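You operate a simulated robot arm through the tools that you are given. There is no shell and no other tool. Be economical: measure what you need, move in short steps, check, and stop when the job is done.

You are at the controls of a simulated two-armed robot. One attempt, no reset.

Task
Drain the soap pan, refill it from the green-handled jug and wet the blue cloth in it.
Fine: wall bench; black lever closed again, jug emptied and put back, cloth on the wire rack. Set down upright: jug with a green handle.

The check looks at the end state, three seconds after you hand in, the way a careful person would. Anything else that was tipped, shoved, dropped, spilled or broken makes it a failure. Flat cloth is picked up by pressing the open fingertips on it (5 to 10 N) and closing them slowly along it; thin cloth reads only 2 to 8 mm in the jaws.

Robot
Two 7-joint arms with fingered hands on one trunk, on a base that drives. Base frame: it is fixed to the floor where the robot stands at the start and does not move with it; the origin is under the middle of the robot, x ahead of it, y to its left, z up; the surface under the hand at the start is at about z = 0.9. Lengths are in m, angles in rad, forces in N, time in s.
The left shoulder is at the start at [0.07, 0.172, 1.327], the right one opposite. Places, roughly: black lever of the soap pan [0.9, 0, 1]; soap pan [0.9, 0.2, 0.9]; wire rack [0.7, 0.6, 0.9]. Payload 5 kg a hand.
Tool frame (each hand has its own): the origin (TCP) lies between the finger pads and is the grasp point; the fingertips stand 0.043 m ahead of it; z points along the fingers, y is the line along which they close. The gripper opens to 0.144 m. The gripper's body begins 0.05 m behind the TCP. The gripper is a hand of 5 fingers: y runs from the thumb to the fingers, the wrist lies at [-0.021, -0.124, -0.221] in the tool frame, and closing takes about 1.5 s.
Orientation is that of the tool frame in the base frame, as a unit quaternion [w, x, y, z]. With the fingers straight down and the wrist toward the robot, the tool's x, y and z point along [0, 1, 0], [1, 0, 0] and [0, 0, -1] of the base frame.

Tools
- The arms move only by the tool step_arm. It takes "left_deltas", "right_deltas" or both (then of equal length, played together; a hand with none holds still); each is one flat list of numbers, 7 for each row, row after row: the shift along the tool's x, y, z in units of 500 mm (1.0 is 500 mm), then the turn, a rotation vector about the tool's x, y, z in units of 45 degrees (1.0 is 45 degrees), then the opening, from 0 (shut) to 1 (fully open). In form: [tx, ty, tz, wx, wy, wz, claw, tx, ty, tz, wx, wy, wz, claw, ...]. A call has 1 to 8 rows; each row is the pose to reach, as a shift and turn from the pose commanded when the call began, along the tool's axes at that moment. A call with a number of a shift or a turn outside -1 to 1 is refused whole. Rows are played at 5 a second. More than 0.05 m and 0.15 rad between two rows, or a gripper value outside its range, and nothing of the call is played. Where a pose cannot be reached the arm comes as near as it can. A force on the tool above 90 N (or 10 N above the force at the start of the call, whichever is more), or a blocked arm, ends the call early, and 0.2 s more pass. The fingers move at their own pace (about 0.045 m/s each) and stop on an object; they squeeze with about 30 N. The grip force told is the motor's: it shows also when the fingers shut on nothing. Time passes only in rows, and 0.2 s behind the last, so rows that repeat a pose let the fingers close. It gives the time, the measured TCP pose, the force on the tool (base axes), the opening and the grip force at its end, in the units of the frame above (readings bear some noise), with the torque about the TCP (base axes, N m) and any sound that the robot's microphone picked up.
- Cameras (640 x 400 px; columns grow to the right, rows downward): "scene" is now at [0.1403, 0.0093, 1.5644]; the picture's right is [0.10, -0.99, 0.00], its down [-0.54, -0.05, -0.84] and it looks along [0.84, 0.08, -0.54] (base axes); focal length 265 px, centre (320, 200). "left" rides on the left gripper at [-0.086, -0.108, -0.168] in its tool frame; the picture's right is [-0.80, -0.28, 0.53], its down [0.54, -0.73, 0.42] and it looks along [0.27, 0.63, 0.73] (tool axes); focal length 275 px, centre (320, 200). "right" rides on the right gripper at [0.086, -0.108, -0.168] in its tool frame; the picture's right is [-0.80, 0.28, -0.53], its down [-0.54, -0.73, 0.42] and it looks along [-0.27, 0.63, 0.73] (tool axes); focal length 275 px, centre (320, 200). There is no depth. A picture from a camera that has moved, and an enlarged one, comes with that camera's place and axes in the base frame and with its lens.
- snapshot(camera): a new picture of that camera. No time passes.
- slide_trunk(by): slides the trunk up (or, below 0, down) by that many m; the arms and the scene camera ride with it, the base frame stays. It gives what a move gives, with no picture.
- drive_base(legs): drives the robot by 1 to 6 legs, each [ahead, left, turn to the left] in m, m and rad, along the robot's own axes; the way and the turn of a leg run together, so that a leg with both is an arc; at most 1.5 m and 3.142 rad a leg. The arms and the cameras ride along, it lands a little off, and it stops where it bumps. It gives what a move gives.
- set_grasp(shape, hand): the hand has 5 fingers and takes this shape, open, in about a second: jaw (thumb against the fingers, like two jaws); tri (thumb and two fingers); tip (a fingertip pinch); poke (one finger out to press); point (the index stretched); flat (the hand flat); cup (the hand cupped); fist (a fist). The gripper value then closes the fingers along that shape, each until it touches; the sizes above hold for jaw. It gives what a move gives, with no picture.
- head_to(pan, tilt): turns the head with the scene camera to pan (to the left, within 1.501 rad either way) and tilt (down, from -0.506 to 1.204), counted from straight ahead of the robot. It gives what a move gives.
- close_up(camera, box): a new picture of the part [left, top, right, bottom] of that camera's present view, enlarged. No time passes.
- sign_off(): hands the job in; it is judged then, once.

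Go step by step. Nothing tells you exact positions but the pictures and the camera data: compare them with the known pose of the tool, close in by small moves and look again before you grip or let go. The budget is 120 turns and 100 pictures, counting those below and the enlarged ones. Unless the task says otherwise, let go and move clear before handing in, and close with one line.

The tools are called as name(argument=value, ...) on one line, values as JSON. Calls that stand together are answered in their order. step_arm: Moves the arms, as the interface text tells. Its arguments: {"type":"object","properties":{"left_deltas":{"type":"array"},"right_deltas":{"type":"array"}},"required":[]} The other tools are called the same way: slide_trunk (by) slides the trunk up or down; set_grasp (shape, hand) gives the hand a shape; drive_base (legs) drives the base; head_to (pan, tilt) turns the head that bears the scene camera; snapshot (camera) takes a picture; close_up (camera, box) takes an enlarged picture of a part of a camera's view; sign_off () hands the job in.

At the start:

```text
t: 0.0
left_eef_pos: [0.6257, 0.3593, 1.3068]
left_tcp_rot: [0.0, 0.707, 0.707, 0.0]
left_ft_force: [0.3, -0.4, 0.0]
left_ft_torque: [0.0, 0.01, -0.01]
left_finger_gap: 0.1438
left_grasp_force: 0.1
left_shape: jaw
right_eef_pos: [0.8045, -0.2114, 1.3142]
right_tcp_rot: [0.0, 0.707, 0.707, 0.0]
right_ft_force: [0.3, 0.1, -0.2]
right_ft_torque: [-0.01, 0.01, 0.02]
right_finger_gap: 0.1438
right_grasp_force: 0.0
right_shape: jaw
trunk travel left (down, up): [-0.425, 0.515]
robot x, y, heading: [-0.0011, 0.0006, -0.002]
head pan, tilt: [0.101, 0.574]
```

scene: 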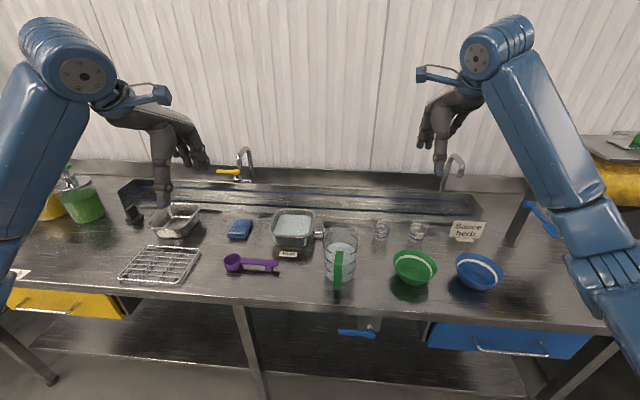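
right: 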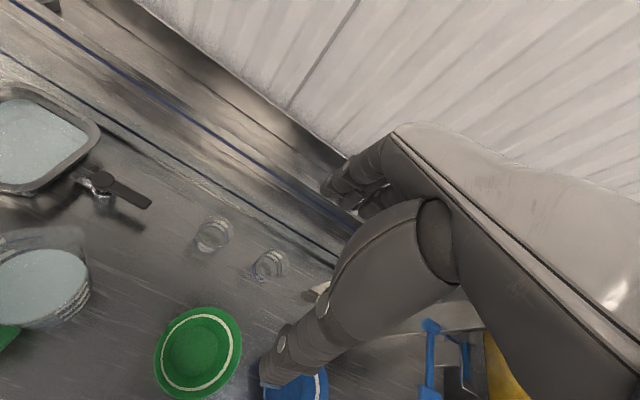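
left: 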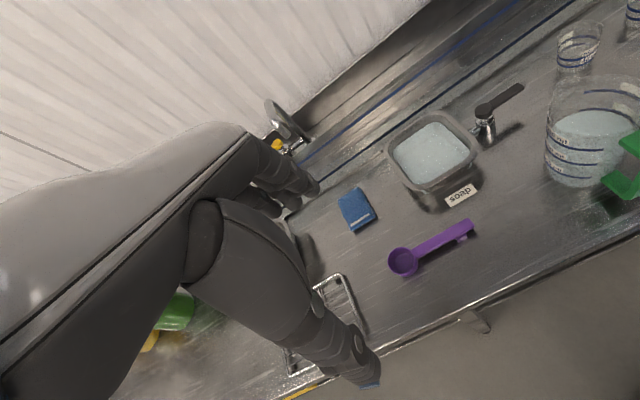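

The soap pan stands mid-bench with a tap and black lever on its right, the green-handled jug right of it, the blue cloth left, and the rack further left. I look closer at these before moving.

close_up(camera="scene", box=[220, 190, 400, 302])

close_up(camera="left", box=[320, 60, 640, 260])

close_up(camera="scene", box=[110, 190, 290, 302])

```text
3.56 times, centred on (310, 246) of scene
camera zoom: at [0.1403, 0.0093, 1.5644], right [0.1, -0.99, 0.0], down [-0.54, -0.05, -0.84], along [0.84, 0.08, -0.54], focal length 942 px, centre (356, 36)
```

zoom: 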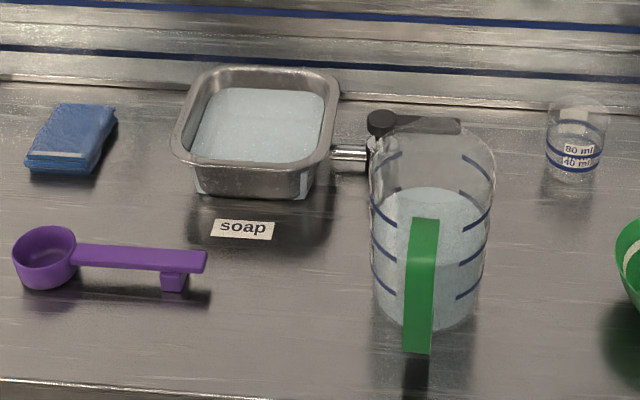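

```text
2.00 times, centred on (480, 160) of left
camera zoom: at [0.5174, 0.2727, 1.4735], right [-0.28, -0.8, -0.53], down [-0.73, 0.54, -0.42], along [0.63, 0.27, -0.73], focal length 551 px, centre (0, 280)
```

zoom: 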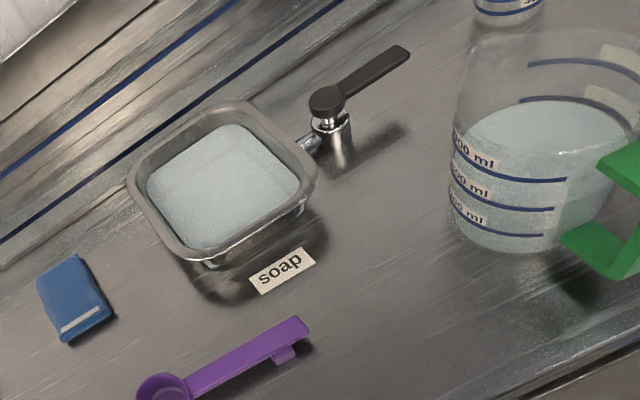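

```text
3.56 times, centred on (200, 246) of scene
camera zoom: at [0.1403, 0.0093, 1.5644], right [0.1, -0.99, 0.0], down [-0.54, -0.05, -0.84], along [0.84, 0.08, -0.54], focal length 942 px, centre (747, 36)
```

zoom: 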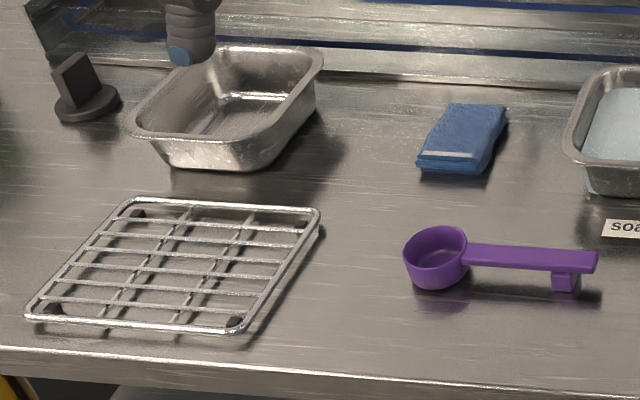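

The lever's pivot comes out near (0.91, 0.06, 0.96) with its free end near y = -0.02. I want to see the valve, where it drains to, and the jug from better views.

close_up(camera="scene", box=[290, 290, 450, 390])

close_up(camera="right", box=[0, 80, 288, 260])

close_up(camera="scene", box=[300, 205, 380, 255])

```text
4.00 times, centred on (370, 340) of scene
camera zoom: at [0.1403, 0.0093, 1.5644], right [0.1, -0.99, 0.0], down [-0.54, -0.05, -0.84], along [0.84, 0.08, -0.54], focal length 1060 px, centre (120, -360)
```

zoom: 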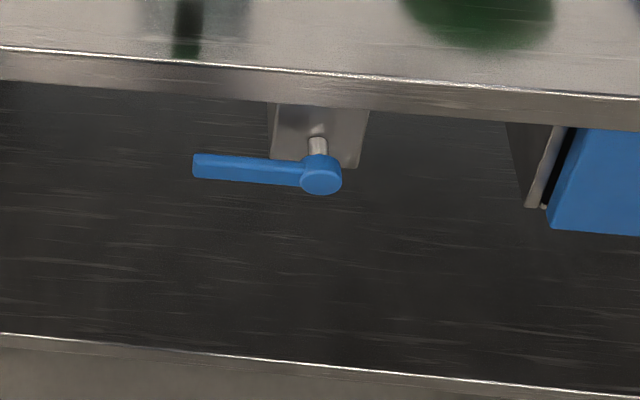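

```text
2.22 times, centred on (144, 170) of right
camera zoom: at [0.697, -0.1257, 1.4812], right [0.28, -0.8, 0.53], down [-0.73, -0.54, -0.42], along [0.63, -0.27, -0.73], focal length 612 px, centre (711, 267)
```

zoom: 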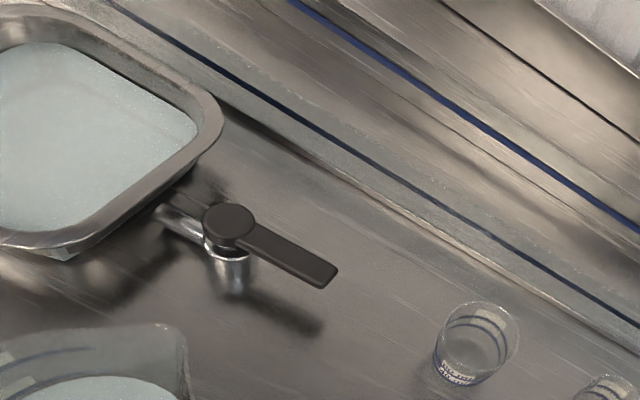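

```text
8.00 times, centred on (340, 230) of scene
camera zoom: at [0.1403, 0.0093, 1.5644], right [0.1, -0.99, 0.0], down [-0.54, -0.05, -0.84], along [0.84, 0.08, -0.54], focal length 2120 px, centre (160, -40)
```

zoom: 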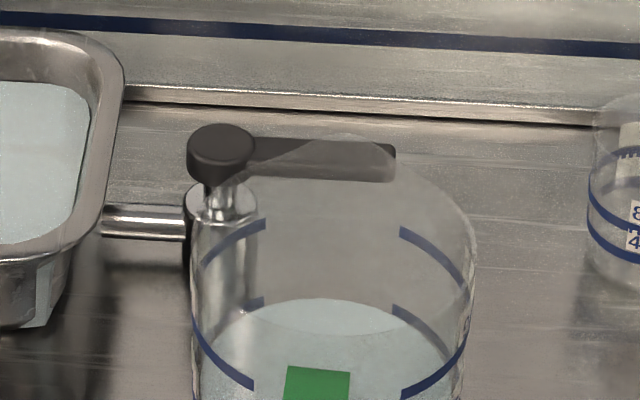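

Nothing blocks the lever's far (wall) side, and the jug stands just in front of it. I bring the right hand, turned 45 degrees with the wrist to the right, above the lever's free end.

step_arm(right_deltas=[0.05, 0.026, 0.03, 0, 0, -0.125, 0.4, 0.1, 0.053, 0.07, 0, 0, -0.25, 0.4, 0.15, 0.08, 0.12, 0, 0, -0.375, 0.4, 0.206, 0.106, 0.17, 0, 0, -0.5, 0.4, 0.258, 0.133, 0.22, 0, 0, -0.625, 0.4, 0.31, 0.16, 0.27, 0, 0, -0.75, 0.4, 0.36, 0.186, 0.32, 0, 0, -0.875, 0.4, 0.412, 0.212, 0.38, 0, 0, -1, 0.4])

snapshot(camera="right")

snapshot(camera="scene")

snapshot(camera="left")

```text
t: 1.8
left_eef_pos: [0.6273, 0.3597, 1.3037]
left_tcp_rot: [0.0, 0.707, 0.708, -0.002]
left_ft_force: [0.6, 1.1, -0.4]
left_ft_torque: [0.01, 0.02, 0.02]
left_finger_gap: 0.1437
left_grasp_force: 0.2
left_shape: jaw
right_eef_pos: [0.9126, -0.0044, 1.1214]
right_tcp_rot: [0.0, 0.382, 0.924, 0.0]
right_ft_force: [0.5, -0.2, 0.1]
right_ft_torque: [0.02, 0.05, 0.01]
right_finger_gap: 0.0579
right_grasp_force: 0.0
right_shape: jaw
trunk travel left (down, up): [-0.425, 0.515]
robot x, y, heading: [-0.0031, 0.0004, 0.001]
head pan, tilt: [0.101, 0.574]
```

```text
90 pictures are left
camera right: at [0.7747, -0.0202, 1.2881], right [0.76, -0.36, 0.53], down [-0.13, -0.9, -0.42], along [0.63, 0.25, -0.73], focal length 275 px, centre (320, 200)
```

right: 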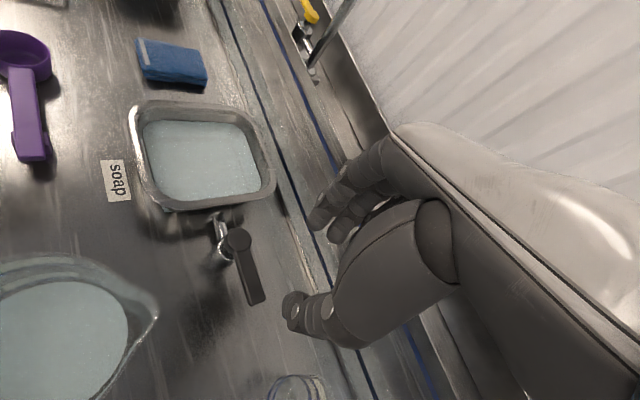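

```text
89 pictures are left
camera scene: at [0.1418, 0.0108, 1.5642], right [0.1, -0.99, 0.0], down [-0.54, -0.06, -0.84], along [0.83, 0.08, -0.54], focal length 265 px, centre (320, 200)
```

scene: 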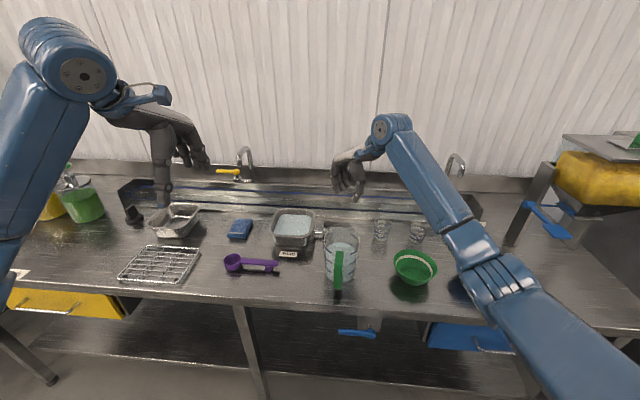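

```text
88 pictures are left
camera left: at [0.519, 0.274, 1.4726], right [-0.29, -0.8, -0.53], down [-0.73, 0.54, -0.42], along [0.63, 0.27, -0.73], focal length 275 px, centre (320, 200)
```

left: 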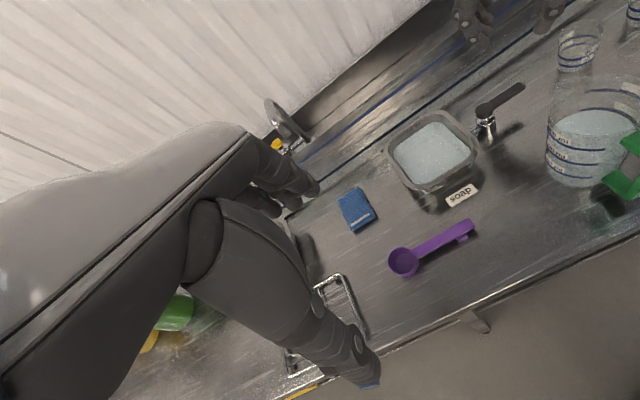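

The hand hovers over the lever tip (0.906, -0.015) with the fingers either side of it in line. I lower it so the fingertips straddle the lever.

step_arm(right_deltas=[0, 0, 0.07, 0, 0, 0, 0.4, 0, 0, 0.14, 0, 0, 0, 0.4, 0, 0, 0.2, 0, 0, 0, 0.4, 0, 0, 0.256, 0, 0, 0, 0.4, 0, 0, 0.256, 0, 0, 0, 0.4])

close_up(camera="right", box=[160, 160, 400, 310])

close_up(camera="left", box=[400, 0, 640, 150])

```text
t: 3.0
left_eef_pos: [0.6261, 0.3597, 1.3064]
left_tcp_rot: [0.0, 0.707, 0.707, 0.0]
left_ft_force: [0.3, 1.2, -0.1]
left_ft_torque: [-0.01, 0.0, -0.04]
left_finger_gap: 0.1435
left_grasp_force: 0.0
left_shape: jaw
right_eef_pos: [0.9119, -0.0076, 0.9964]
right_tcp_rot: [0.0, 0.383, 0.924, -0.001]
right_ft_force: [0.4, 0.8, -0.1]
right_ft_torque: [-0.02, 0.0, 0.01]
right_finger_gap: 0.0577
right_grasp_force: 0.1
right_shape: jaw
trunk travel left (down, up): [-0.425, 0.515]
robot x, y, heading: [0.0017, -0.0021, 0.003]
head pan, tilt: [0.101, 0.574]
```

```text
2.67 times, centred on (280, 235) of right
camera zoom: at [0.7735, -0.0237, 1.1632], right [0.76, -0.36, 0.53], down [-0.13, -0.9, -0.42], along [0.63, 0.25, -0.73], focal length 734 px, centre (427, 107)
```

zoom: 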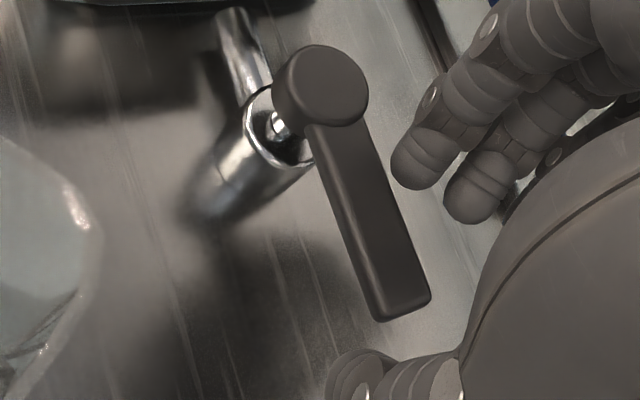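

```text
2.67 times, centred on (520, 75) of left
camera zoom: at [0.5171, 0.2728, 1.4736], right [-0.28, -0.8, -0.53], down [-0.73, 0.54, -0.42], along [0.63, 0.27, -0.73], focal length 734 px, centre (-213, 533)
```

zoom: 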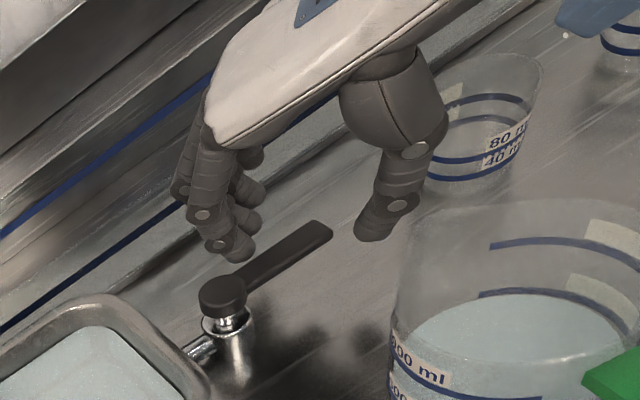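

The thumb sits just past the lever's end, so pushing would miss it. I turn the hand back by 22 degrees, shift it a little toward the pivot and open slightly so the thumb stands squarely in front of the lever.

step_arm(right_deltas=[0, 0, 0, 0, 0, 0, 0.54, 0, 0, 0, 0, 0, 0.0, 0.54, 0.006, 0.005, 0, 0, 0, 0.17, 0.54, 0.012, 0.01, 0, 0, 0, 0.34, 0.54, 0.019, 0.016, 0, 0, 0, 0.5, 0.54, 0.019, 0.016, 0.012, 0, 0, 0.5, 0.54, 0.019, 0.016, 0.022, 0, 0, 0.5, 0.54])

close_up(camera="left", box=[400, 0, 640, 150])

snapshot(camera="right")

```text
t: 4.6
left_eef_pos: [0.6258, 0.3603, 1.3057]
left_tcp_rot: [0.0, 0.707, 0.707, -0.001]
left_ft_force: [-0.1, 0.0, -0.3]
left_ft_torque: [0.0, 0.0, -0.01]
left_finger_gap: 0.1434
left_grasp_force: 0.0
left_shape: jaw
right_eef_pos: [0.9096, 0.0057, 0.9853]
right_tcp_rot: [0.0, 0.556, 0.831, 0.001]
right_ft_force: [0.1, -0.2, -0.3]
right_ft_torque: [0.01, 0.0, 0.03]
right_finger_gap: 0.0774
right_grasp_force: 0.2
right_shape: jaw
trunk travel left (down, up): [-0.425, 0.515]
robot x, y, heading: [-0.0014, -0.0006, 0.001]
head pan, tilt: [0.101, 0.574]
```

```text
2.67 times, centred on (520, 75) of left
camera zoom: at [0.5175, 0.2727, 1.4734], right [-0.28, -0.8, -0.53], down [-0.73, 0.54, -0.42], along [0.63, 0.27, -0.73], focal length 734 px, centre (-213, 533)
```

zoom: 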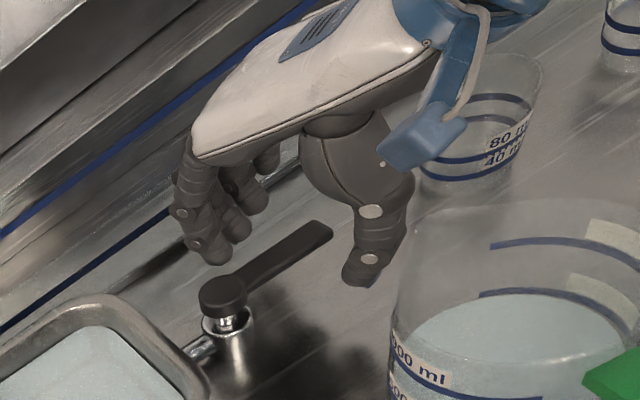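

```text
84 pictures are left
camera right: at [0.7765, 0.0437, 1.1514], right [0.57, -0.63, 0.53], down [-0.46, -0.78, -0.42], along [0.68, -0.01, -0.73], focal length 275 px, centre (320, 200)
```

right: 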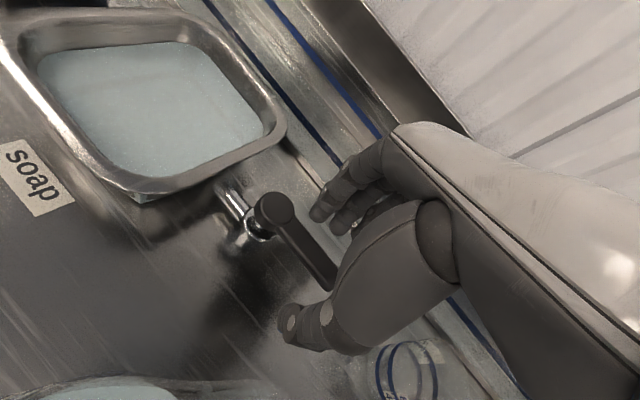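

The thumb now stands in front of the lever and the fingers behind it. I push toward the wall by 4 cm in small rows and watch the force.

step_arm(right_deltas=[-0.01, 0.023, 0, 0, 0, 0, 0.54, -0.019, 0.046, 0, 0, 0, 0, 0.54, -0.028, 0.069, 0, 0, 0, 0, 0.54, -0.038, 0.092, 0, 0, 0, 0, 0.54])

close_up(camera="left", box=[400, 0, 640, 150])

```text
t: 5.6
left_eef_pos: [0.6181, 0.3598, 1.3096]
left_tcp_rot: [0.002, 0.707, 0.707, 0.001]
left_ft_force: [0.0, 0.5, -1.2]
left_ft_torque: [0.0, -0.04, -0.02]
left_finger_gap: 0.1433
left_grasp_force: 0.2
left_shape: jaw
right_eef_pos: [0.9515, 0.0078, 0.9903]
right_tcp_rot: [-0.001, 0.554, 0.833, -0.001]
right_ft_force: [-51.8, -0.3, 2.8]
right_ft_torque: [0.03, 0.13, -0.51]
right_finger_gap: 0.0746
right_grasp_force: 0.0
right_shape: jaw
trunk travel left (down, up): [-0.425, 0.515]
robot x, y, heading: [0.0005, 0.0008, -0.001]
head pan, tilt: [0.101, 0.574]
```

```text
2.67 times, centred on (520, 75) of left
camera zoom: at [0.5085, 0.2731, 1.4763], right [-0.28, -0.8, -0.54], down [-0.72, 0.54, -0.43], along [0.63, 0.27, -0.73], focal length 734 px, centre (-213, 533)
```

zoom: 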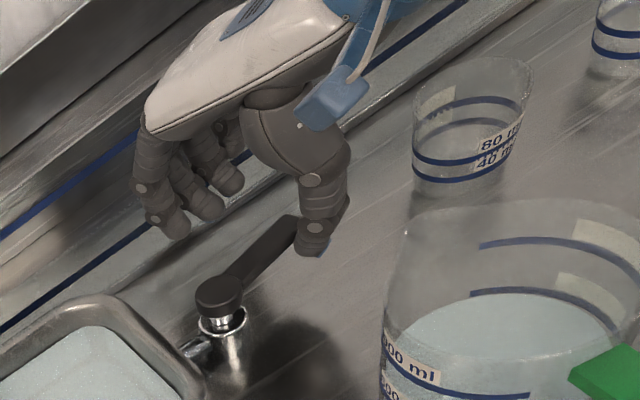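

The force reads 52 N, so I check whether the lever really turned or just met a stop.

snapshot(camera="right")

```text
82 pictures are left
camera right: at [0.8189, 0.0464, 1.1567], right [0.57, -0.62, 0.53], down [-0.46, -0.78, -0.42], along [0.68, -0.01, -0.73], focal length 275 px, centre (320, 200)
```

right: 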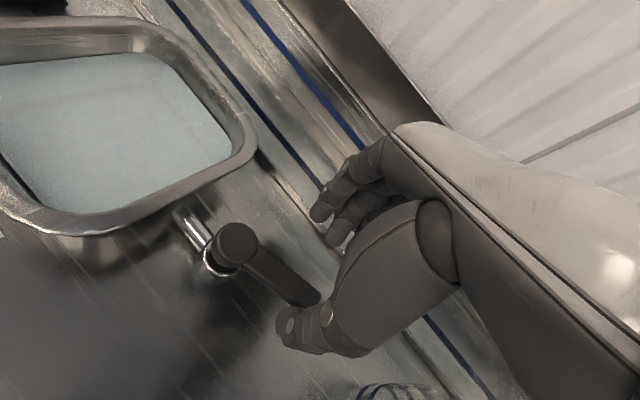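

The lever did turn about 19 degrees toward the wall, stiffly. I back off slightly so it is centred between the fingers, then clasp it so I can swing it along its arc.

step_arm(right_deltas=[0.011, -0.025, 0, 0, 0, 0, 0.54, 0.021, -0.05, 0, 0, 0, 0, 0.54, 0.021, -0.05, 0, 0, 0, 0, 0.0, 0.021, -0.05, 0, 0, 0, 0, 0.0, 0.021, -0.05, 0, 0, 0, 0, 0.0, 0.021, -0.05, 0, 0, 0, 0, 0.0, 0.021, -0.05, 0, 0, 0, 0, 0.0, 0.021, -0.05, 0, 0, 0, 0, 0.0])

snapshot(camera="right")

```text
t: 7.4
left_eef_pos: [0.6254, 0.3587, 1.3068]
left_tcp_rot: [0.0, 0.707, 0.707, 0.001]
left_ft_force: [1.1, -0.4, -0.2]
left_ft_torque: [0.0, -0.05, 0.03]
left_finger_gap: 0.1437
left_grasp_force: 0.0
left_shape: jaw
right_eef_pos: [0.9321, 0.0068, 0.9861]
right_tcp_rot: [-0.001, 0.556, 0.831, 0.0]
right_ft_force: [-1.2, -1.0, -2.9]
right_ft_torque: [-0.01, 0.02, -0.06]
right_finger_gap: 0.0162
right_grasp_force: 29.4
right_shape: jaw
trunk travel left (down, up): [-0.425, 0.515]
robot x, y, heading: [0.0031, 0.0002, 0.005]
head pan, tilt: [0.101, 0.574]
```

```text
81 pictures are left
camera right: at [0.7994, 0.0447, 1.1524], right [0.57, -0.63, 0.53], down [-0.46, -0.78, -0.42], along [0.68, -0.01, -0.73], focal length 275 px, centre (320, 200)
```

right: 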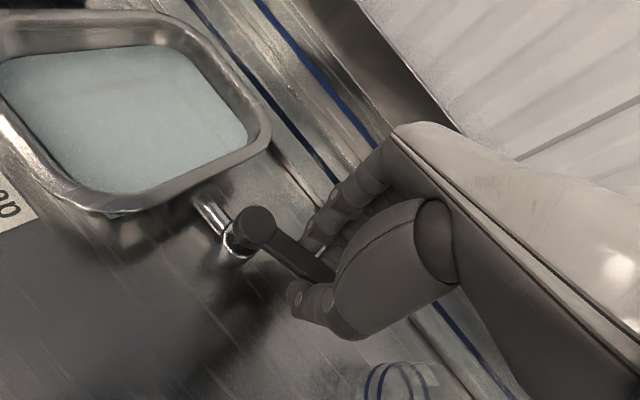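

The lever is clasped (16 mm) with little side force. I swing it 40 degrees along its arc, the hand turning with it.

step_arm(right_deltas=[0, 0.015, 0, 0, 0, -0.178, 0, 0.003, 0.03, 0, 0, 0, -0.356, 0, 0.0075, 0.0447, 0, 0, 0, -0.533, 0, 0.014, 0.0585, 0, 0, 0, -0.711, 0, 0.0226, 0.071, 0, 0, 0, -0.889, 0])

snapshot(camera="right")

```text
t: 8.6
left_eef_pos: [0.6255, 0.3602, 1.3065]
left_tcp_rot: [-0.001, 0.707, 0.707, 0.0]
left_ft_force: [0.6, 0.0, 0.1]
left_ft_torque: [-0.02, -0.01, 0.02]
left_finger_gap: 0.1435
left_grasp_force: 0.1
left_shape: jaw
right_eef_pos: [0.9593, 0.032, 0.9856]
right_tcp_rot: [-0.001, 0.237, 0.972, -0.001]
right_ft_force: [-13.4, 3.6, -2.4]
right_ft_torque: [0.14, 0.02, -0.27]
right_finger_gap: 0.0161
right_grasp_force: 30.7
right_shape: jaw
trunk travel left (down, up): [-0.425, 0.515]
robot x, y, heading: [0.0003, 0.0003, -0.004]
head pan, tilt: [0.101, 0.574]
```

```text
80 pictures are left
camera right: at [0.8337, -0.0245, 1.1527], right [0.84, -0.11, 0.53], down [0.15, -0.89, -0.42], along [0.52, 0.43, -0.73], focal length 275 px, centre (320, 200)
```

right: 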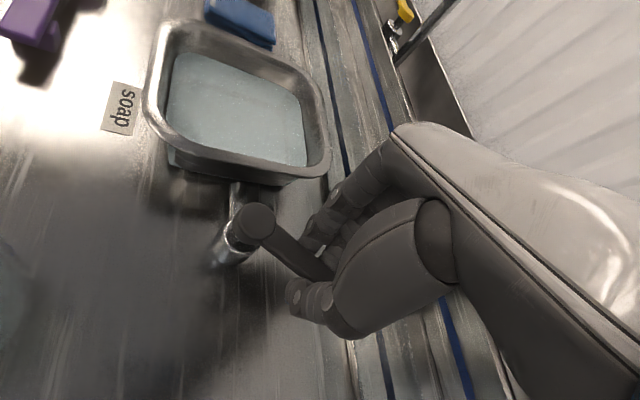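

It turns smoothly (13 N). I swing it the remaining 30 degrees to a quarter turn.

step_arm(right_deltas=[0.0005, 0.0144, 0, 0, 0, -0.167, 0, 0.003, 0.0283, 0, 0, 0, -0.333, 0, 0.007, 0.0422, 0, 0, 0, -0.5, 0, 0.0124, 0.0545, 0, 0, 0, -0.667, 0, 0.0124, 0.0545, 0, 0, 0, -0.667, 0])

snapshot(camera="right")

```text
t: 9.7
left_eef_pos: [0.6238, 0.359, 1.307]
left_tcp_rot: [0.0, 0.707, 0.707, 0.0]
left_ft_force: [0.3, -0.4, -0.4]
left_ft_torque: [-0.01, 0.11, -0.03]
left_finger_gap: 0.1437
left_grasp_force: 0.1
left_shape: jaw
right_eef_pos: [0.9249, 0.0511, 1.0043]
right_tcp_rot: [0.014, -0.019, 1.0, 0.008]
right_ft_force: [-7.2, 0.6, 38.6]
right_ft_torque: [-0.15, 0.57, 0.01]
right_finger_gap: 0.0142
right_grasp_force: 29.9
right_shape: jaw
right hand out of reach, approached as far as the arm can: row 2, 3, 4, 5
trunk travel left (down, up): [-0.425, 0.515]
robot x, y, heading: [0.0009, 0.0015, -0.0]
head pan, tilt: [0.101, 0.574]
stopped in row 5 (right hand): the force on the tool passed its limit at 94 N (the readings are from after the stop); the commanded pose is now the measured one
```

```text
79 pictures are left
camera right: at [0.8401, -0.0639, 1.1667], right [0.77, 0.31, 0.56], down [0.58, -0.7, -0.42], along [0.26, 0.65, -0.71], focal length 275 px, centre (320, 200)
```

right: 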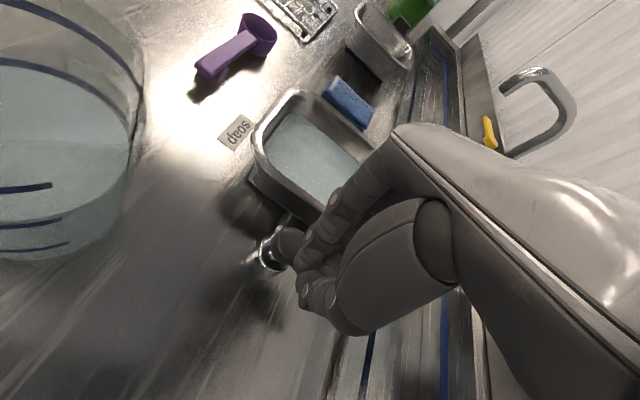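

The reach ran out and the hand slid along the lever toward the knob. I open a little and lift straight up to see where the lever stands.

step_arm(right_deltas=[0, 0, 0, 0, 0, 0, 0.25, 0, 0, 0, 0, 0, 0, 0.25, 0, 0, -0.04, 0, 0, 0, 0.25, 0, 0, -0.1, 0, 0, 0, 0.25, 0, 0, -0.18, 0, 0, 0, 0.25, 0, 0, -0.26, 0, 0, 0, 0.25])

snapshot(camera="right")

close_up(camera="scene", box=[240, 190, 400, 290])

```text
t: 11.1
left_eef_pos: [0.6252, 0.3595, 1.3054]
left_tcp_rot: [0.001, 0.707, 0.707, -0.001]
left_ft_force: [0.5, 0.1, -0.7]
left_ft_torque: [-0.01, -0.04, 0.02]
left_finger_gap: 0.1437
left_grasp_force: 0.0
left_shape: jaw
right_eef_pos: [0.9304, 0.0499, 1.1246]
right_tcp_rot: [0.007, -0.02, 1.0, 0.005]
right_ft_force: [-0.5, -0.1, -0.9]
right_ft_torque: [-0.01, 0.0, -0.02]
right_finger_gap: 0.0358
right_grasp_force: 0.0
right_shape: jaw
right hand out of reach, approached as far as the arm can: row 4, 5, 6
trunk travel left (down, up): [-0.425, 0.515]
robot x, y, heading: [-0.0021, 0.001, -0.001]
head pan, tilt: [0.101, 0.574]
```

```text
78 pictures are left
camera right: at [0.8467, -0.0634, 1.2887], right [0.78, 0.31, 0.55], down [0.58, -0.7, -0.42], along [0.25, 0.64, -0.72], focal length 275 px, centre (320, 200)
```

right: 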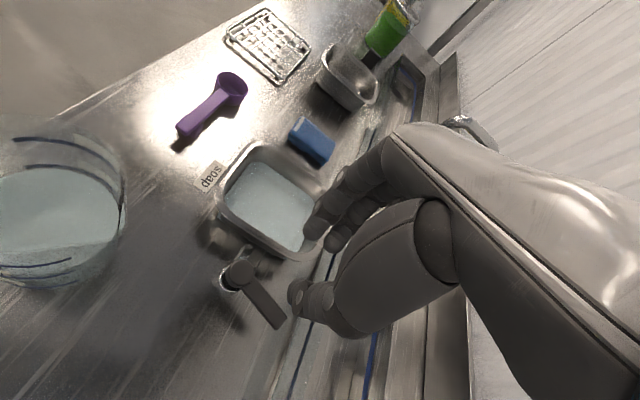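

```text
4.00 times, centred on (320, 240) of scene
camera zoom: at [0.1399, 0.0098, 1.5643], right [0.1, -0.99, 0.0], down [-0.54, -0.06, -0.84], along [0.84, 0.08, -0.54], focal length 1060 px, centre (320, 40)
```

zoom: 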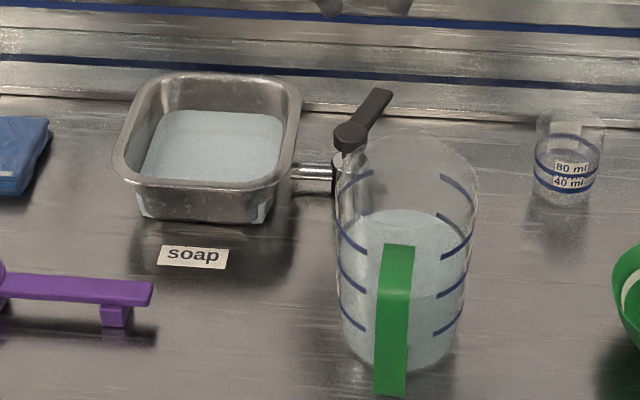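

The lever has turned about 70 degrees (now pointing to the wall, slightly right). I swing the hand back to a comfortable yaw with fingers closed, which also lets time pass to see whether the level falls.

step_arm(right_deltas=[0, -0.025, -0.01, 0, 0, 0.14, 0, 0, -0.05, -0.02, 0, 0, 0.28, 0, 0, -0.08, -0.02, 0, 0, 0.42, 0, 0, -0.1, -0.02, 0, 0, 0.56, 0, 0, -0.13, -0.02, 0, 0, 0.7, 0, 0, -0.16, -0.02, 0, 0, 0.85, 0, 0, -0.16, -0.02, 0, 0, 1, 0])

close_up(camera="scene", box=[240, 190, 400, 290])

```text
t: 12.7
left_eef_pos: [0.6264, 0.3599, 1.3052]
left_tcp_rot: [0.001, 0.708, 0.706, 0.0]
left_ft_force: [0.3, 0.4, -0.2]
left_ft_torque: [-0.03, -0.03, 0.03]
left_finger_gap: 0.1437
left_grasp_force: 0.0
left_shape: jaw
right_eef_pos: [1.0354, -0.0167, 1.1376]
right_tcp_rot: [0.004, 0.365, 0.931, 0.007]
right_ft_force: [-0.1, 1.1, 1.2]
right_ft_torque: [-0.04, 0.04, 0.0]
right_finger_gap: 0.0001
right_grasp_force: 30.3
right_shape: jaw
right hand out of reach, approached as far as the arm can: row 1, 2, 3, 4, 5, 6, 7
trunk travel left (down, up): [-0.425, 0.515]
robot x, y, heading: [0.0004, -0.0007, 0.002]
head pan, tilt: [0.101, 0.574]
```

```text
4.00 times, centred on (320, 240) of scene
camera zoom: at [0.1405, 0.0105, 1.5644], right [0.1, -0.99, 0.0], down [-0.54, -0.06, -0.84], along [0.84, 0.08, -0.54], focal length 1060 px, centre (320, 40)
```

zoom: 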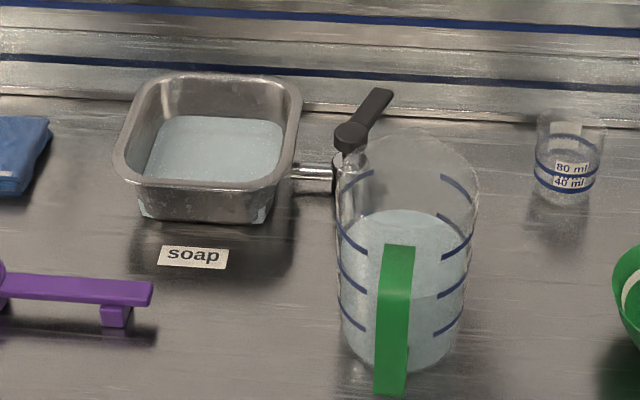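

The level is falling, so this direction opens the drain. While it empties I move the right hand clear and slide the left hand over so its camera shows the jug and pan.

step_arm(right_deltas=[-0.017, -0.08, -0.03, 0, 0, 0.12, 0.3, -0.034, -0.16, -0.06, 0, 0, 0.25, 0.5, -0.05, -0.24, -0.09, 0, 0, 0.38, 0.7, -0.068, -0.32, -0.12, 0, 0, 0.5, 0.9, -0.086, -0.4, -0.15, 0, 0, 0.62, 1, -0.1, -0.48, -0.18, 0, 0, 0.75, 1, -0.12, -0.56, -0.21, 0, 0, 0.87, 1, -0.137, -0.64, -0.24, 0, 0, 1, 1], left_deltas=[-0.04, 0, 0, 0, 0, 0, 1, -0.08, 0, 0, 0, 0, 0, 1, -0.12, 0, 0, 0, 0, 0, 1, -0.16, 0, 0, 0, 0, 0, 1, -0.2, 0, 0, 0, 0, 0, 1, -0.24, 0, 0, 0, 0, 0, 1, -0.28, 0, 0, 0, 0, 0, 1, -0.32, 0, 0, 0, 0, 0, 1])

snapshot(camera="left")

snapshot(camera="right")

snapshot(camera="scene")

```text
t: 14.4
left_eef_pos: [0.6263, 0.1961, 1.3076]
left_tcp_rot: [-0.001, 0.707, 0.707, 0.0]
left_ft_force: [-0.5, -0.8, 0.7]
left_ft_torque: [0.1, -0.05, 0.03]
left_finger_gap: 0.144
left_grasp_force: 0.0
left_shape: jaw
right_eef_pos: [1.0672, -0.3346, 1.3013]
right_tcp_rot: [-0.002, 0.693, 0.721, 0.009]
right_ft_force: [0.8, 1.2, -0.6]
right_ft_torque: [-0.06, -0.02, 0.03]
right_finger_gap: 0.135
right_grasp_force: 0.1
right_shape: jaw
right hand out of reach, approached as far as the arm can: row 1, 2, 3, 4, 5, 6, 7, 8
trunk travel left (down, up): [-0.425, 0.515]
robot x, y, heading: [0.0007, 0.0006, 0.001]
head pan, tilt: [0.101, 0.574]
```

```text
75 pictures are left
camera left: at [0.5177, 0.1094, 1.4743], right [-0.28, -0.8, -0.54], down [-0.73, 0.54, -0.42], along [0.63, 0.27, -0.73], focal length 275 px, centre (320, 200)
```

left: 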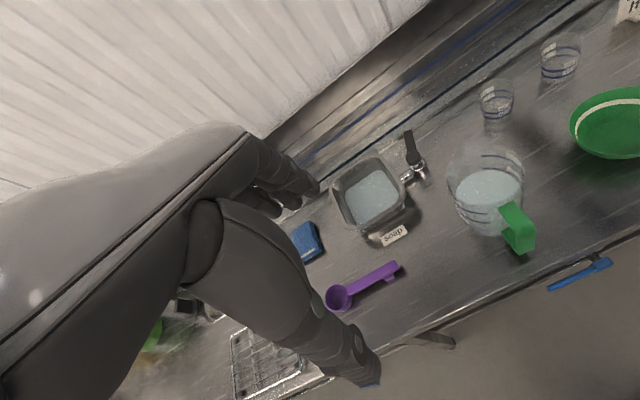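

```text
74 pictures are left
camera right: at [0.9554, -0.2561, 1.4691], right [0.31, -0.79, 0.52], down [-0.7, -0.56, -0.44], along [0.64, -0.23, -0.73], focal length 275 px, centre (320, 200)
```

right: 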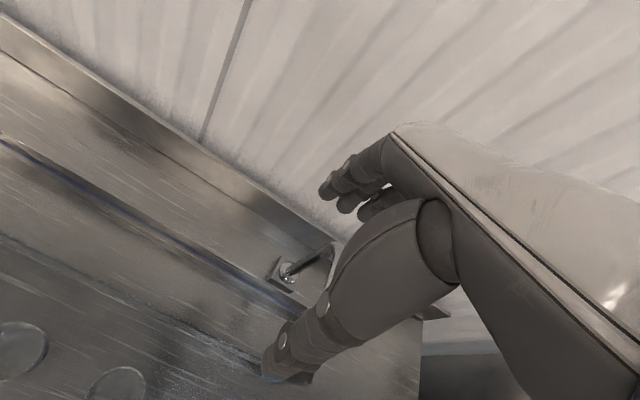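

```text
73 pictures are left
camera scene: at [0.1392, 0.0051, 1.5645], right [0.1, -0.99, 0.0], down [-0.54, -0.05, -0.84], along [0.84, 0.09, -0.54], focal length 265 px, centre (320, 200)
```

scene: 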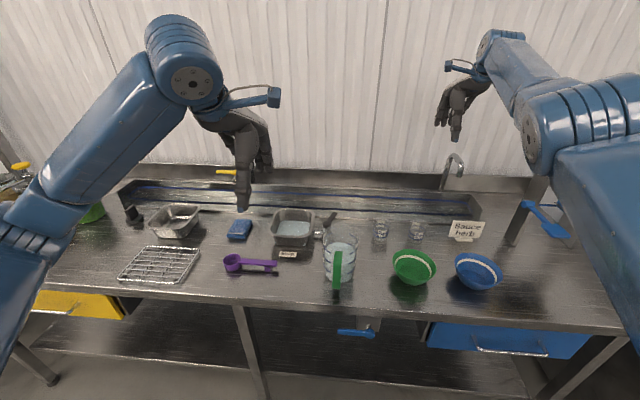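

The drain works on; the right arm is in an awkward posture, so I'll bring it back to its starting pose. First a closer look at jug and pan.

close_up(camera="left", box=[320, 100, 560, 250])

close_up(camera="scene", box=[300, 210, 444, 300])

step_arm(right_deltas=[0, 0, 0, 0, 0, 0, 1, 0, -0.04, 0, 0, 0, 0, 1, 0, -0.08, 0, 0, 0, 0, 1, 0, -0.12, 0, 0, 0, 0, 1, 0, -0.16, 0, 0, 0, 0, 1])

```text
2.67 times, centred on (440, 175) of left
camera zoom: at [0.5177, 0.1094, 1.4743], right [-0.28, -0.8, -0.54], down [-0.73, 0.54, -0.42], along [0.63, 0.27, -0.73], focal length 734 px, centre (0, 267)
```

zoom: 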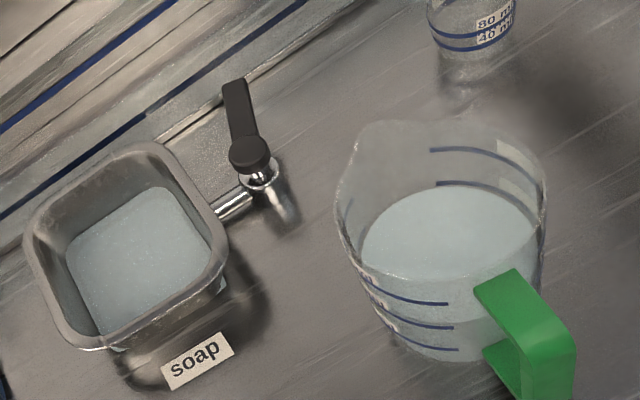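

```text
4.44 times, centred on (372, 255) of scene
camera zoom: at [0.1392, 0.0051, 1.5645], right [0.1, -0.99, 0.0], down [-0.54, -0.05, -0.84], along [0.84, 0.09, -0.54], focal length 1178 px, centre (89, -44)
```

zoom: 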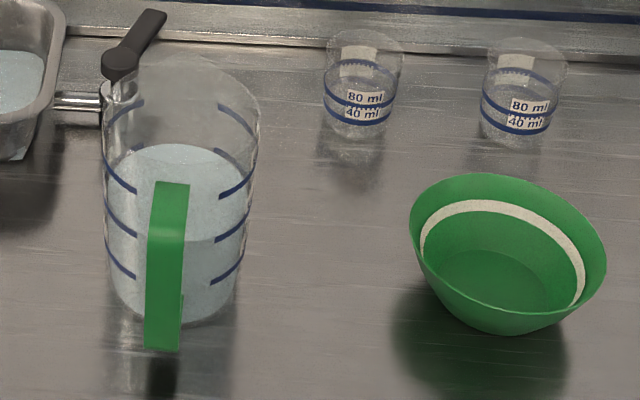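

```text
t: 15.7
left_eef_pos: [0.627, 0.1987, 1.3071]
left_tcp_rot: [-0.001, 0.707, 0.707, 0.0]
left_ft_force: [-1.0, -0.5, -0.4]
left_ft_torque: [0.02, -0.06, -0.02]
left_finger_gap: 0.1437
left_grasp_force: 0.0
left_shape: jaw
right_eef_pos: [1.068, -0.3374, 1.3169]
right_tcp_rot: [0.0, 0.693, 0.721, 0.01]
right_ft_force: [-0.5, 0.4, 0.6]
right_ft_torque: [-0.02, -0.02, 0.01]
right_finger_gap: 0.1436
right_grasp_force: 0.1
right_shape: jaw
right hand out of reach, approached as far as the arm can: row 2, 3, 4, 5
trunk travel left (down, up): [-0.425, 0.515]
robot x, y, heading: [-0.0002, -0.004, -0.0]
head pan, tilt: [0.101, 0.574]
```

The right arm resists going back in x, probably a wrist joint at its limit after the large yaw. I try moving back and down with some yaw and raise, watching what it can follow.

step_arm(right_deltas=[0, 0, 0, 0, 0, -0.15, 1, 0, 0, 0, 0, 0, -0.3, 1, 0, 0, 0, 0, 0, -0.5, 1, 0, -0.05, 0, 0, 0, -0.5, 1, 0, -0.1, 0, 0, 0, -0.5, 1])

snapshot(camera="scene")

```text
refused: row 3 steps farther than a row can; nothing moved
```

```text
70 pictures are left
camera scene: at [0.1399, 0.0083, 1.5644], right [0.1, -0.99, 0.0], down [-0.54, -0.05, -0.84], along [0.84, 0.08, -0.54], focal length 265 px, centre (320, 200)
```

scene: 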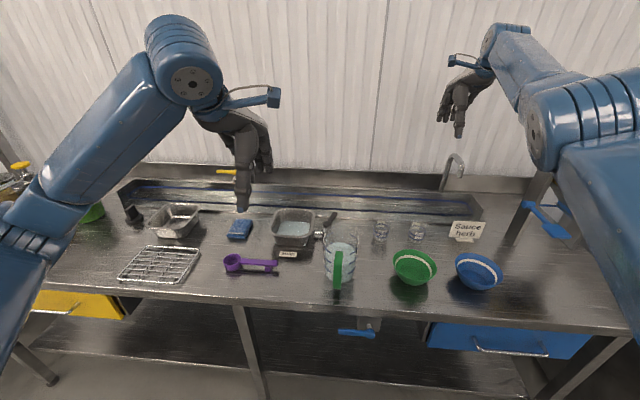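

The right elbow has swung outward. I try again with yaw and finer rows.

step_arm(right_deltas=[0, 0, 0, 0, 0, -0.15, 1, 0, 0, 0, 0, 0, -0.3, 1, 0, 0, 0, 0, 0, -0.45, 1, 0, -0.05, 0, 0, 0, -0.5, 1, 0, -0.1, 0, 0, 0, -0.5, 1, 0, -0.15, 0, 0, 0, -0.5, 1, 0, -0.2, 0, 0, 0, -0.5, 1])

```text
t: 17.2
left_eef_pos: [0.6272, 0.1991, 1.3063]
left_tcp_rot: [0.0, 0.707, 0.707, 0.0]
left_ft_force: [-0.9, -0.3, 0.0]
left_ft_torque: [0.0, -0.02, 0.0]
left_finger_gap: 0.1436
left_grasp_force: 0.1
left_shape: jaw
right_eef_pos: [1.0357, -0.3548, 1.3251]
right_tcp_rot: [0.003, 0.539, 0.842, 0.009]
right_ft_force: [0.0, 0.4, 0.0]
right_ft_torque: [0.01, -0.01, -0.02]
right_finger_gap: 0.1437
right_grasp_force: 0.1
right_shape: jaw
right hand out of reach, approached as far as the arm can: row 1, 2, 3, 5, 6, 7
trunk travel left (down, up): [-0.425, 0.515]
robot x, y, heading: [0.0011, -0.0019, 0.002]
head pan, tilt: [0.101, 0.574]
```

Still stuck near x = 1.04. I try tipping the fingers forward (wrist lower and back), which should let the arm relax into a closer posture.

step_arm(right_deltas=[0, 0, 0, -0.15, 0, 0, 1, 0, -0.05, 0, -0.3, 0, 0, 1, 0, -0.1, 0, -0.45, 0, 0, 1, 0, -0.15, 0, -0.6, 0, 0, 1, 0, -0.2, 0, -0.75, 0, 0, 1, 0, -0.25, 0, -0.9, 0, 0, 1, 0, -0.3, 0, -1, 0, 0, 1, 0, -0.35, 0, -1, 0, 0, 1])

snapshot(camera="scene")

```text
t: 19.1
left_eef_pos: [0.6277, 0.1994, 1.3065]
left_tcp_rot: [-0.001, 0.707, 0.707, -0.001]
left_ft_force: [-0.1, 0.5, 0.1]
left_ft_torque: [-0.04, -0.01, -0.03]
left_finger_gap: 0.1437
left_grasp_force: 0.0
left_shape: jaw
right_eef_pos: [1.0965, -0.5129, 1.3456]
right_tcp_rot: [0.21, 0.496, 0.775, 0.332]
right_ft_force: [-0.7, -0.3, 0.7]
right_ft_torque: [0.01, 0.04, -0.01]
right_finger_gap: 0.1439
right_grasp_force: 0.1
right_shape: jaw
right hand out of reach, approached as far as the arm can: row 1, 2, 3, 4, 5, 6, 7, 8
trunk travel left (down, up): [-0.425, 0.515]
robot x, y, heading: [0.0007, -0.0012, -0.001]
head pan, tilt: [0.101, 0.574]
```

```text
69 pictures are left
camera scene: at [0.1408, 0.0095, 1.5644], right [0.1, -0.99, 0.0], down [-0.54, -0.06, -0.84], along [0.84, 0.08, -0.54], focal length 265 px, centre (320, 200)
```

scene: 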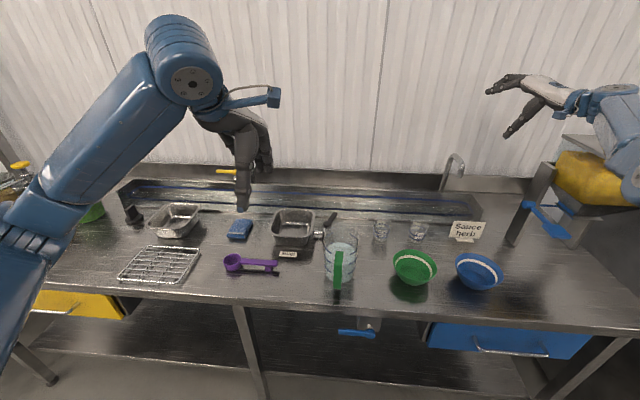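

The arm seems to be straight at the elbow (the wrist 0.93 m from the shoulder) and stuck there. The pan now looks nearly empty. I command a point well inward and to the centre so the elbow has to bend.

step_arm(right_deltas=[0.07, -0.043, -0.024, 0, 0, 0, 1, 0.14, -0.086, -0.048, 0, 0, 0, 1, 0.21, -0.129, -0.072, 0, 0, 0, 1, 0.28, -0.172, -0.096, 0, 0, 0, 1, 0.35, -0.215, -0.12, 0, 0, 0, 1, 0.42, -0.258, -0.144, 0, 0, 0, 1, 0.48, -0.3, -0.166, 0, 0, 0, 1, 0.48, -0.3, -0.166, 0, 0, 0, 1])

snapshot(camera="scene")

```text
t: 20.9
left_eef_pos: [0.6267, 0.1991, 1.3067]
left_tcp_rot: [-0.001, 0.707, 0.707, 0.0]
left_ft_force: [-0.5, 0.5, 0.2]
left_ft_torque: [0.02, 0.01, -0.04]
left_finger_gap: 0.1438
left_grasp_force: 0.1
left_shape: jaw
right_eef_pos: [1.1095, -0.4902, 1.3278]
right_tcp_rot: [0.21, 0.496, 0.775, 0.331]
right_ft_force: [0.2, 0.9, 0.4]
right_ft_torque: [-0.03, -0.05, 0.0]
right_finger_gap: 0.144
right_grasp_force: 0.0
right_shape: jaw
right hand out of reach, approached as far as the arm can: row 1, 2, 3, 4, 5, 6, 7, 8
trunk travel left (down, up): [-0.425, 0.515]
robot x, y, heading: [0.0011, 0.0009, -0.005]
head pan, tilt: [0.101, 0.574]
```

```text
68 pictures are left
camera scene: at [0.1408, 0.0092, 1.5644], right [0.1, -0.99, 0.0], down [-0.54, -0.05, -0.84], along [0.84, 0.08, -0.54], focal length 265 px, centre (320, 200)
```

scene: 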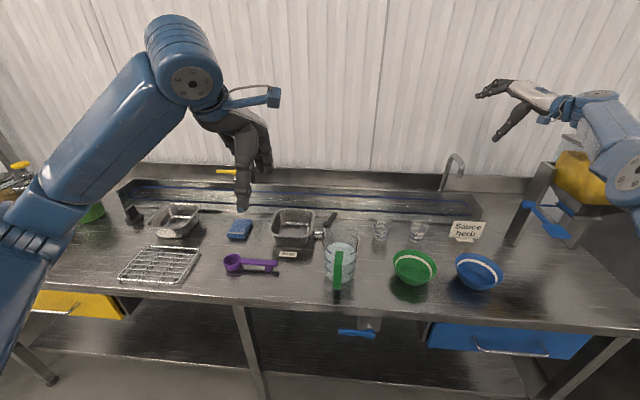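

It still holds straight. At a straight elbow, only sideways motion in the elbow's bending plane flexes it, so I sweep the hand down and to the left in free air.

step_arm(right_deltas=[0.068, -0.014, 0.057, 0, 0, 0, 1, 0.136, -0.028, 0.115, 0, 0, 0, 1, 0.205, -0.043, 0.172, 0, 0, 0, 1, 0.273, -0.057, 0.23, 0, 0, 0, 1, 0.341, -0.071, 0.287, 0, 0, 0, 1, 0.41, -0.085, 0.345, 0, 0, 0, 1, 0.478, -0.1, 0.402, 0, 0, 0, 1, 0.546, -0.114, 0.46, 0, 0, 0, 1])

snapshot(camera="scene")

```text
t: 22.6
left_eef_pos: [0.628, 0.2007, 1.3052]
left_tcp_rot: [0.0, 0.707, 0.707, -0.001]
left_ft_force: [0.2, 0.6, 0.0]
left_ft_torque: [-0.07, 0.04, -0.01]
left_finger_gap: 0.1436
left_grasp_force: 0.0
left_shape: jaw
right_eef_pos: [1.1716, -0.2053, 1.1128]
right_tcp_rot: [0.21, 0.497, 0.774, 0.33]
right_ft_force: [0.3, -1.3, 1.5]
right_ft_torque: [0.02, 0.11, 0.06]
right_finger_gap: 0.1442
right_grasp_force: 0.0
right_shape: jaw
right hand out of reach, approached as far as the arm can: row 1, 2, 3, 4, 5, 6, 7, 8
trunk travel left (down, up): [-0.425, 0.515]
robot x, y, heading: [0.0022, -0.0038, -0.003]
head pan, tilt: [0.101, 0.574]
```

```text
67 pictures are left
camera scene: at [0.1418, 0.0108, 1.5643], right [0.1, -0.99, 0.0], down [-0.54, -0.06, -0.84], along [0.83, 0.08, -0.54], focal length 265 px, centre (320, 200)
```

scene: 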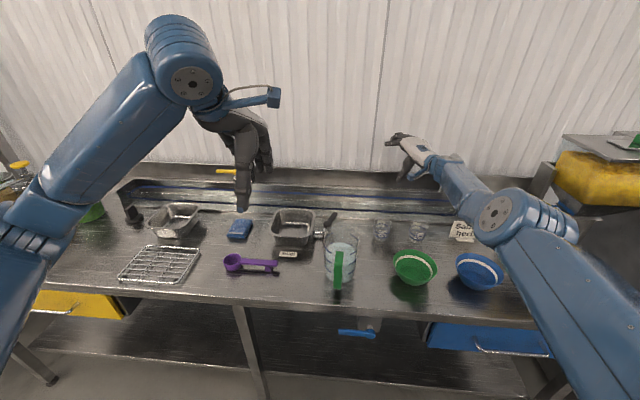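

The arm followed sideways. Now I pull inward and up while turning the fingers back down.

step_arm(right_deltas=[0.015, -0.025, -0.062, 0.12, 0, 0, 1, 0.03, -0.05, -0.125, 0.25, 0, 0, 1, 0.045, -0.075, -0.187, 0.37, 0, 0, 1, 0.06, -0.1, -0.25, 0.5, 0, 0, 1, 0.075, -0.125, -0.312, 0.62, 0, 0, 1, 0.09, -0.15, -0.375, 0.75, 0, 0, 1, 0.105, -0.175, -0.437, 0.87, 0, 0, 1, 0.12, -0.2, -0.5, 1, 0, 0, 1])

snapshot(camera="scene")

```text
t: 24.4
left_eef_pos: [0.6267, 0.1992, 1.3071]
left_tcp_rot: [0.0, 0.707, 0.708, 0.0]
left_ft_force: [-0.7, -0.7, 0.2]
left_ft_torque: [-0.02, -0.03, 0.02]
left_finger_gap: 0.1437
left_grasp_force: 0.1
left_shape: jaw
right_eef_pos: [1.0716, -0.2605, 1.2317]
right_tcp_rot: [0.01, 0.539, 0.842, 0.02]
right_ft_force: [0.6, -0.2, -0.1]
right_ft_torque: [-0.01, -0.08, -0.01]
right_finger_gap: 0.144
right_grasp_force: 0.1
right_shape: jaw
right hand out of reach, approached as far as the arm can: row 1, 2, 3, 4, 5, 6, 7, 8
trunk travel left (down, up): [-0.425, 0.515]
robot x, y, heading: [0.0004, -0.0026, 0.001]
head pan, tilt: [0.101, 0.574]
```

```text
66 pictures are left
camera scene: at [0.1394, 0.0088, 1.5644], right [0.1, -0.99, 0.0], down [-0.54, -0.05, -0.84], along [0.84, 0.08, -0.54], focal length 265 px, centre (320, 200)
```

scene: 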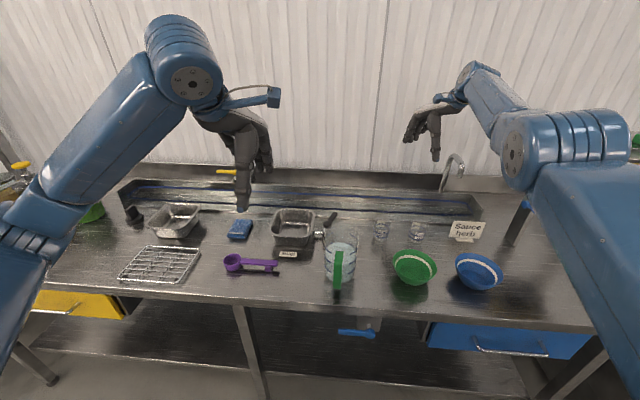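

Comparing wrist distances (0.94 at the far right, 0.91 here), the elbow seems slightly bent the wrong way. I sweep up and to the right, back through straight and beyond, so it can flex the proper way.

step_arm(right_deltas=[-0.032, -0.037, -0.075, 0, 0, 0, 1, -0.065, -0.075, -0.15, 0, 0, 0, 1, -0.097, -0.112, -0.225, 0, 0, 0, 1, -0.13, -0.15, -0.3, 0, 0, 0, 1, -0.162, -0.187, -0.375, 0, 0, 0, 1, -0.195, -0.225, -0.45, 0, 0, 0, 1, -0.227, -0.262, -0.525, 0, 0, 0, 1, -0.26, -0.3, -0.6, 0, 0, 0, 1])

snapshot(camera="scene")

```text
t: 26.2
left_eef_pos: [0.627, 0.1987, 1.3075]
left_tcp_rot: [-0.001, 0.707, 0.707, 0.0]
left_ft_force: [0.1, -0.6, 0.4]
left_ft_torque: [0.01, -0.02, 0.02]
left_finger_gap: 0.1439
left_grasp_force: 0.1
left_shape: jaw
right_eef_pos: [0.9499, -0.4329, 1.5016]
right_tcp_rot: [0.004, 0.54, 0.842, 0.01]
right_ft_force: [1.0, 0.1, -0.1]
right_ft_torque: [0.01, -0.04, 0.03]
right_finger_gap: 0.144
right_grasp_force: 0.0
right_shape: jaw
right hand out of reach, approached as far as the arm can: row 1, 4, 5, 6, 7, 8
trunk travel left (down, up): [-0.425, 0.515]
robot x, y, heading: [0.0022, -0.0021, -0.002]
head pan, tilt: [0.101, 0.574]
```

```text
65 pictures are left
camera scene: at [0.1388, 0.0084, 1.5645], right [0.1, -0.99, 0.0], down [-0.54, -0.05, -0.84], along [0.84, 0.09, -0.54], focal length 265 px, centre (320, 200)
```

scene: 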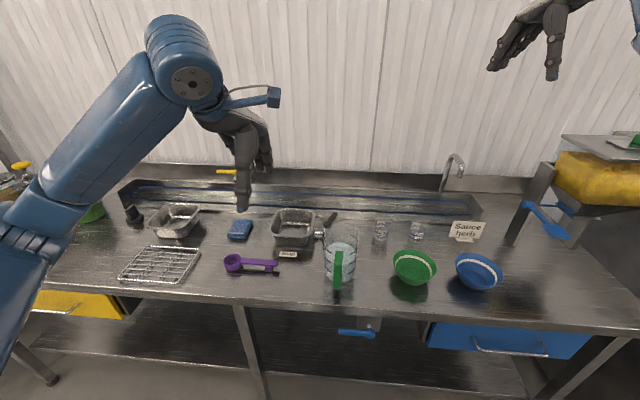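

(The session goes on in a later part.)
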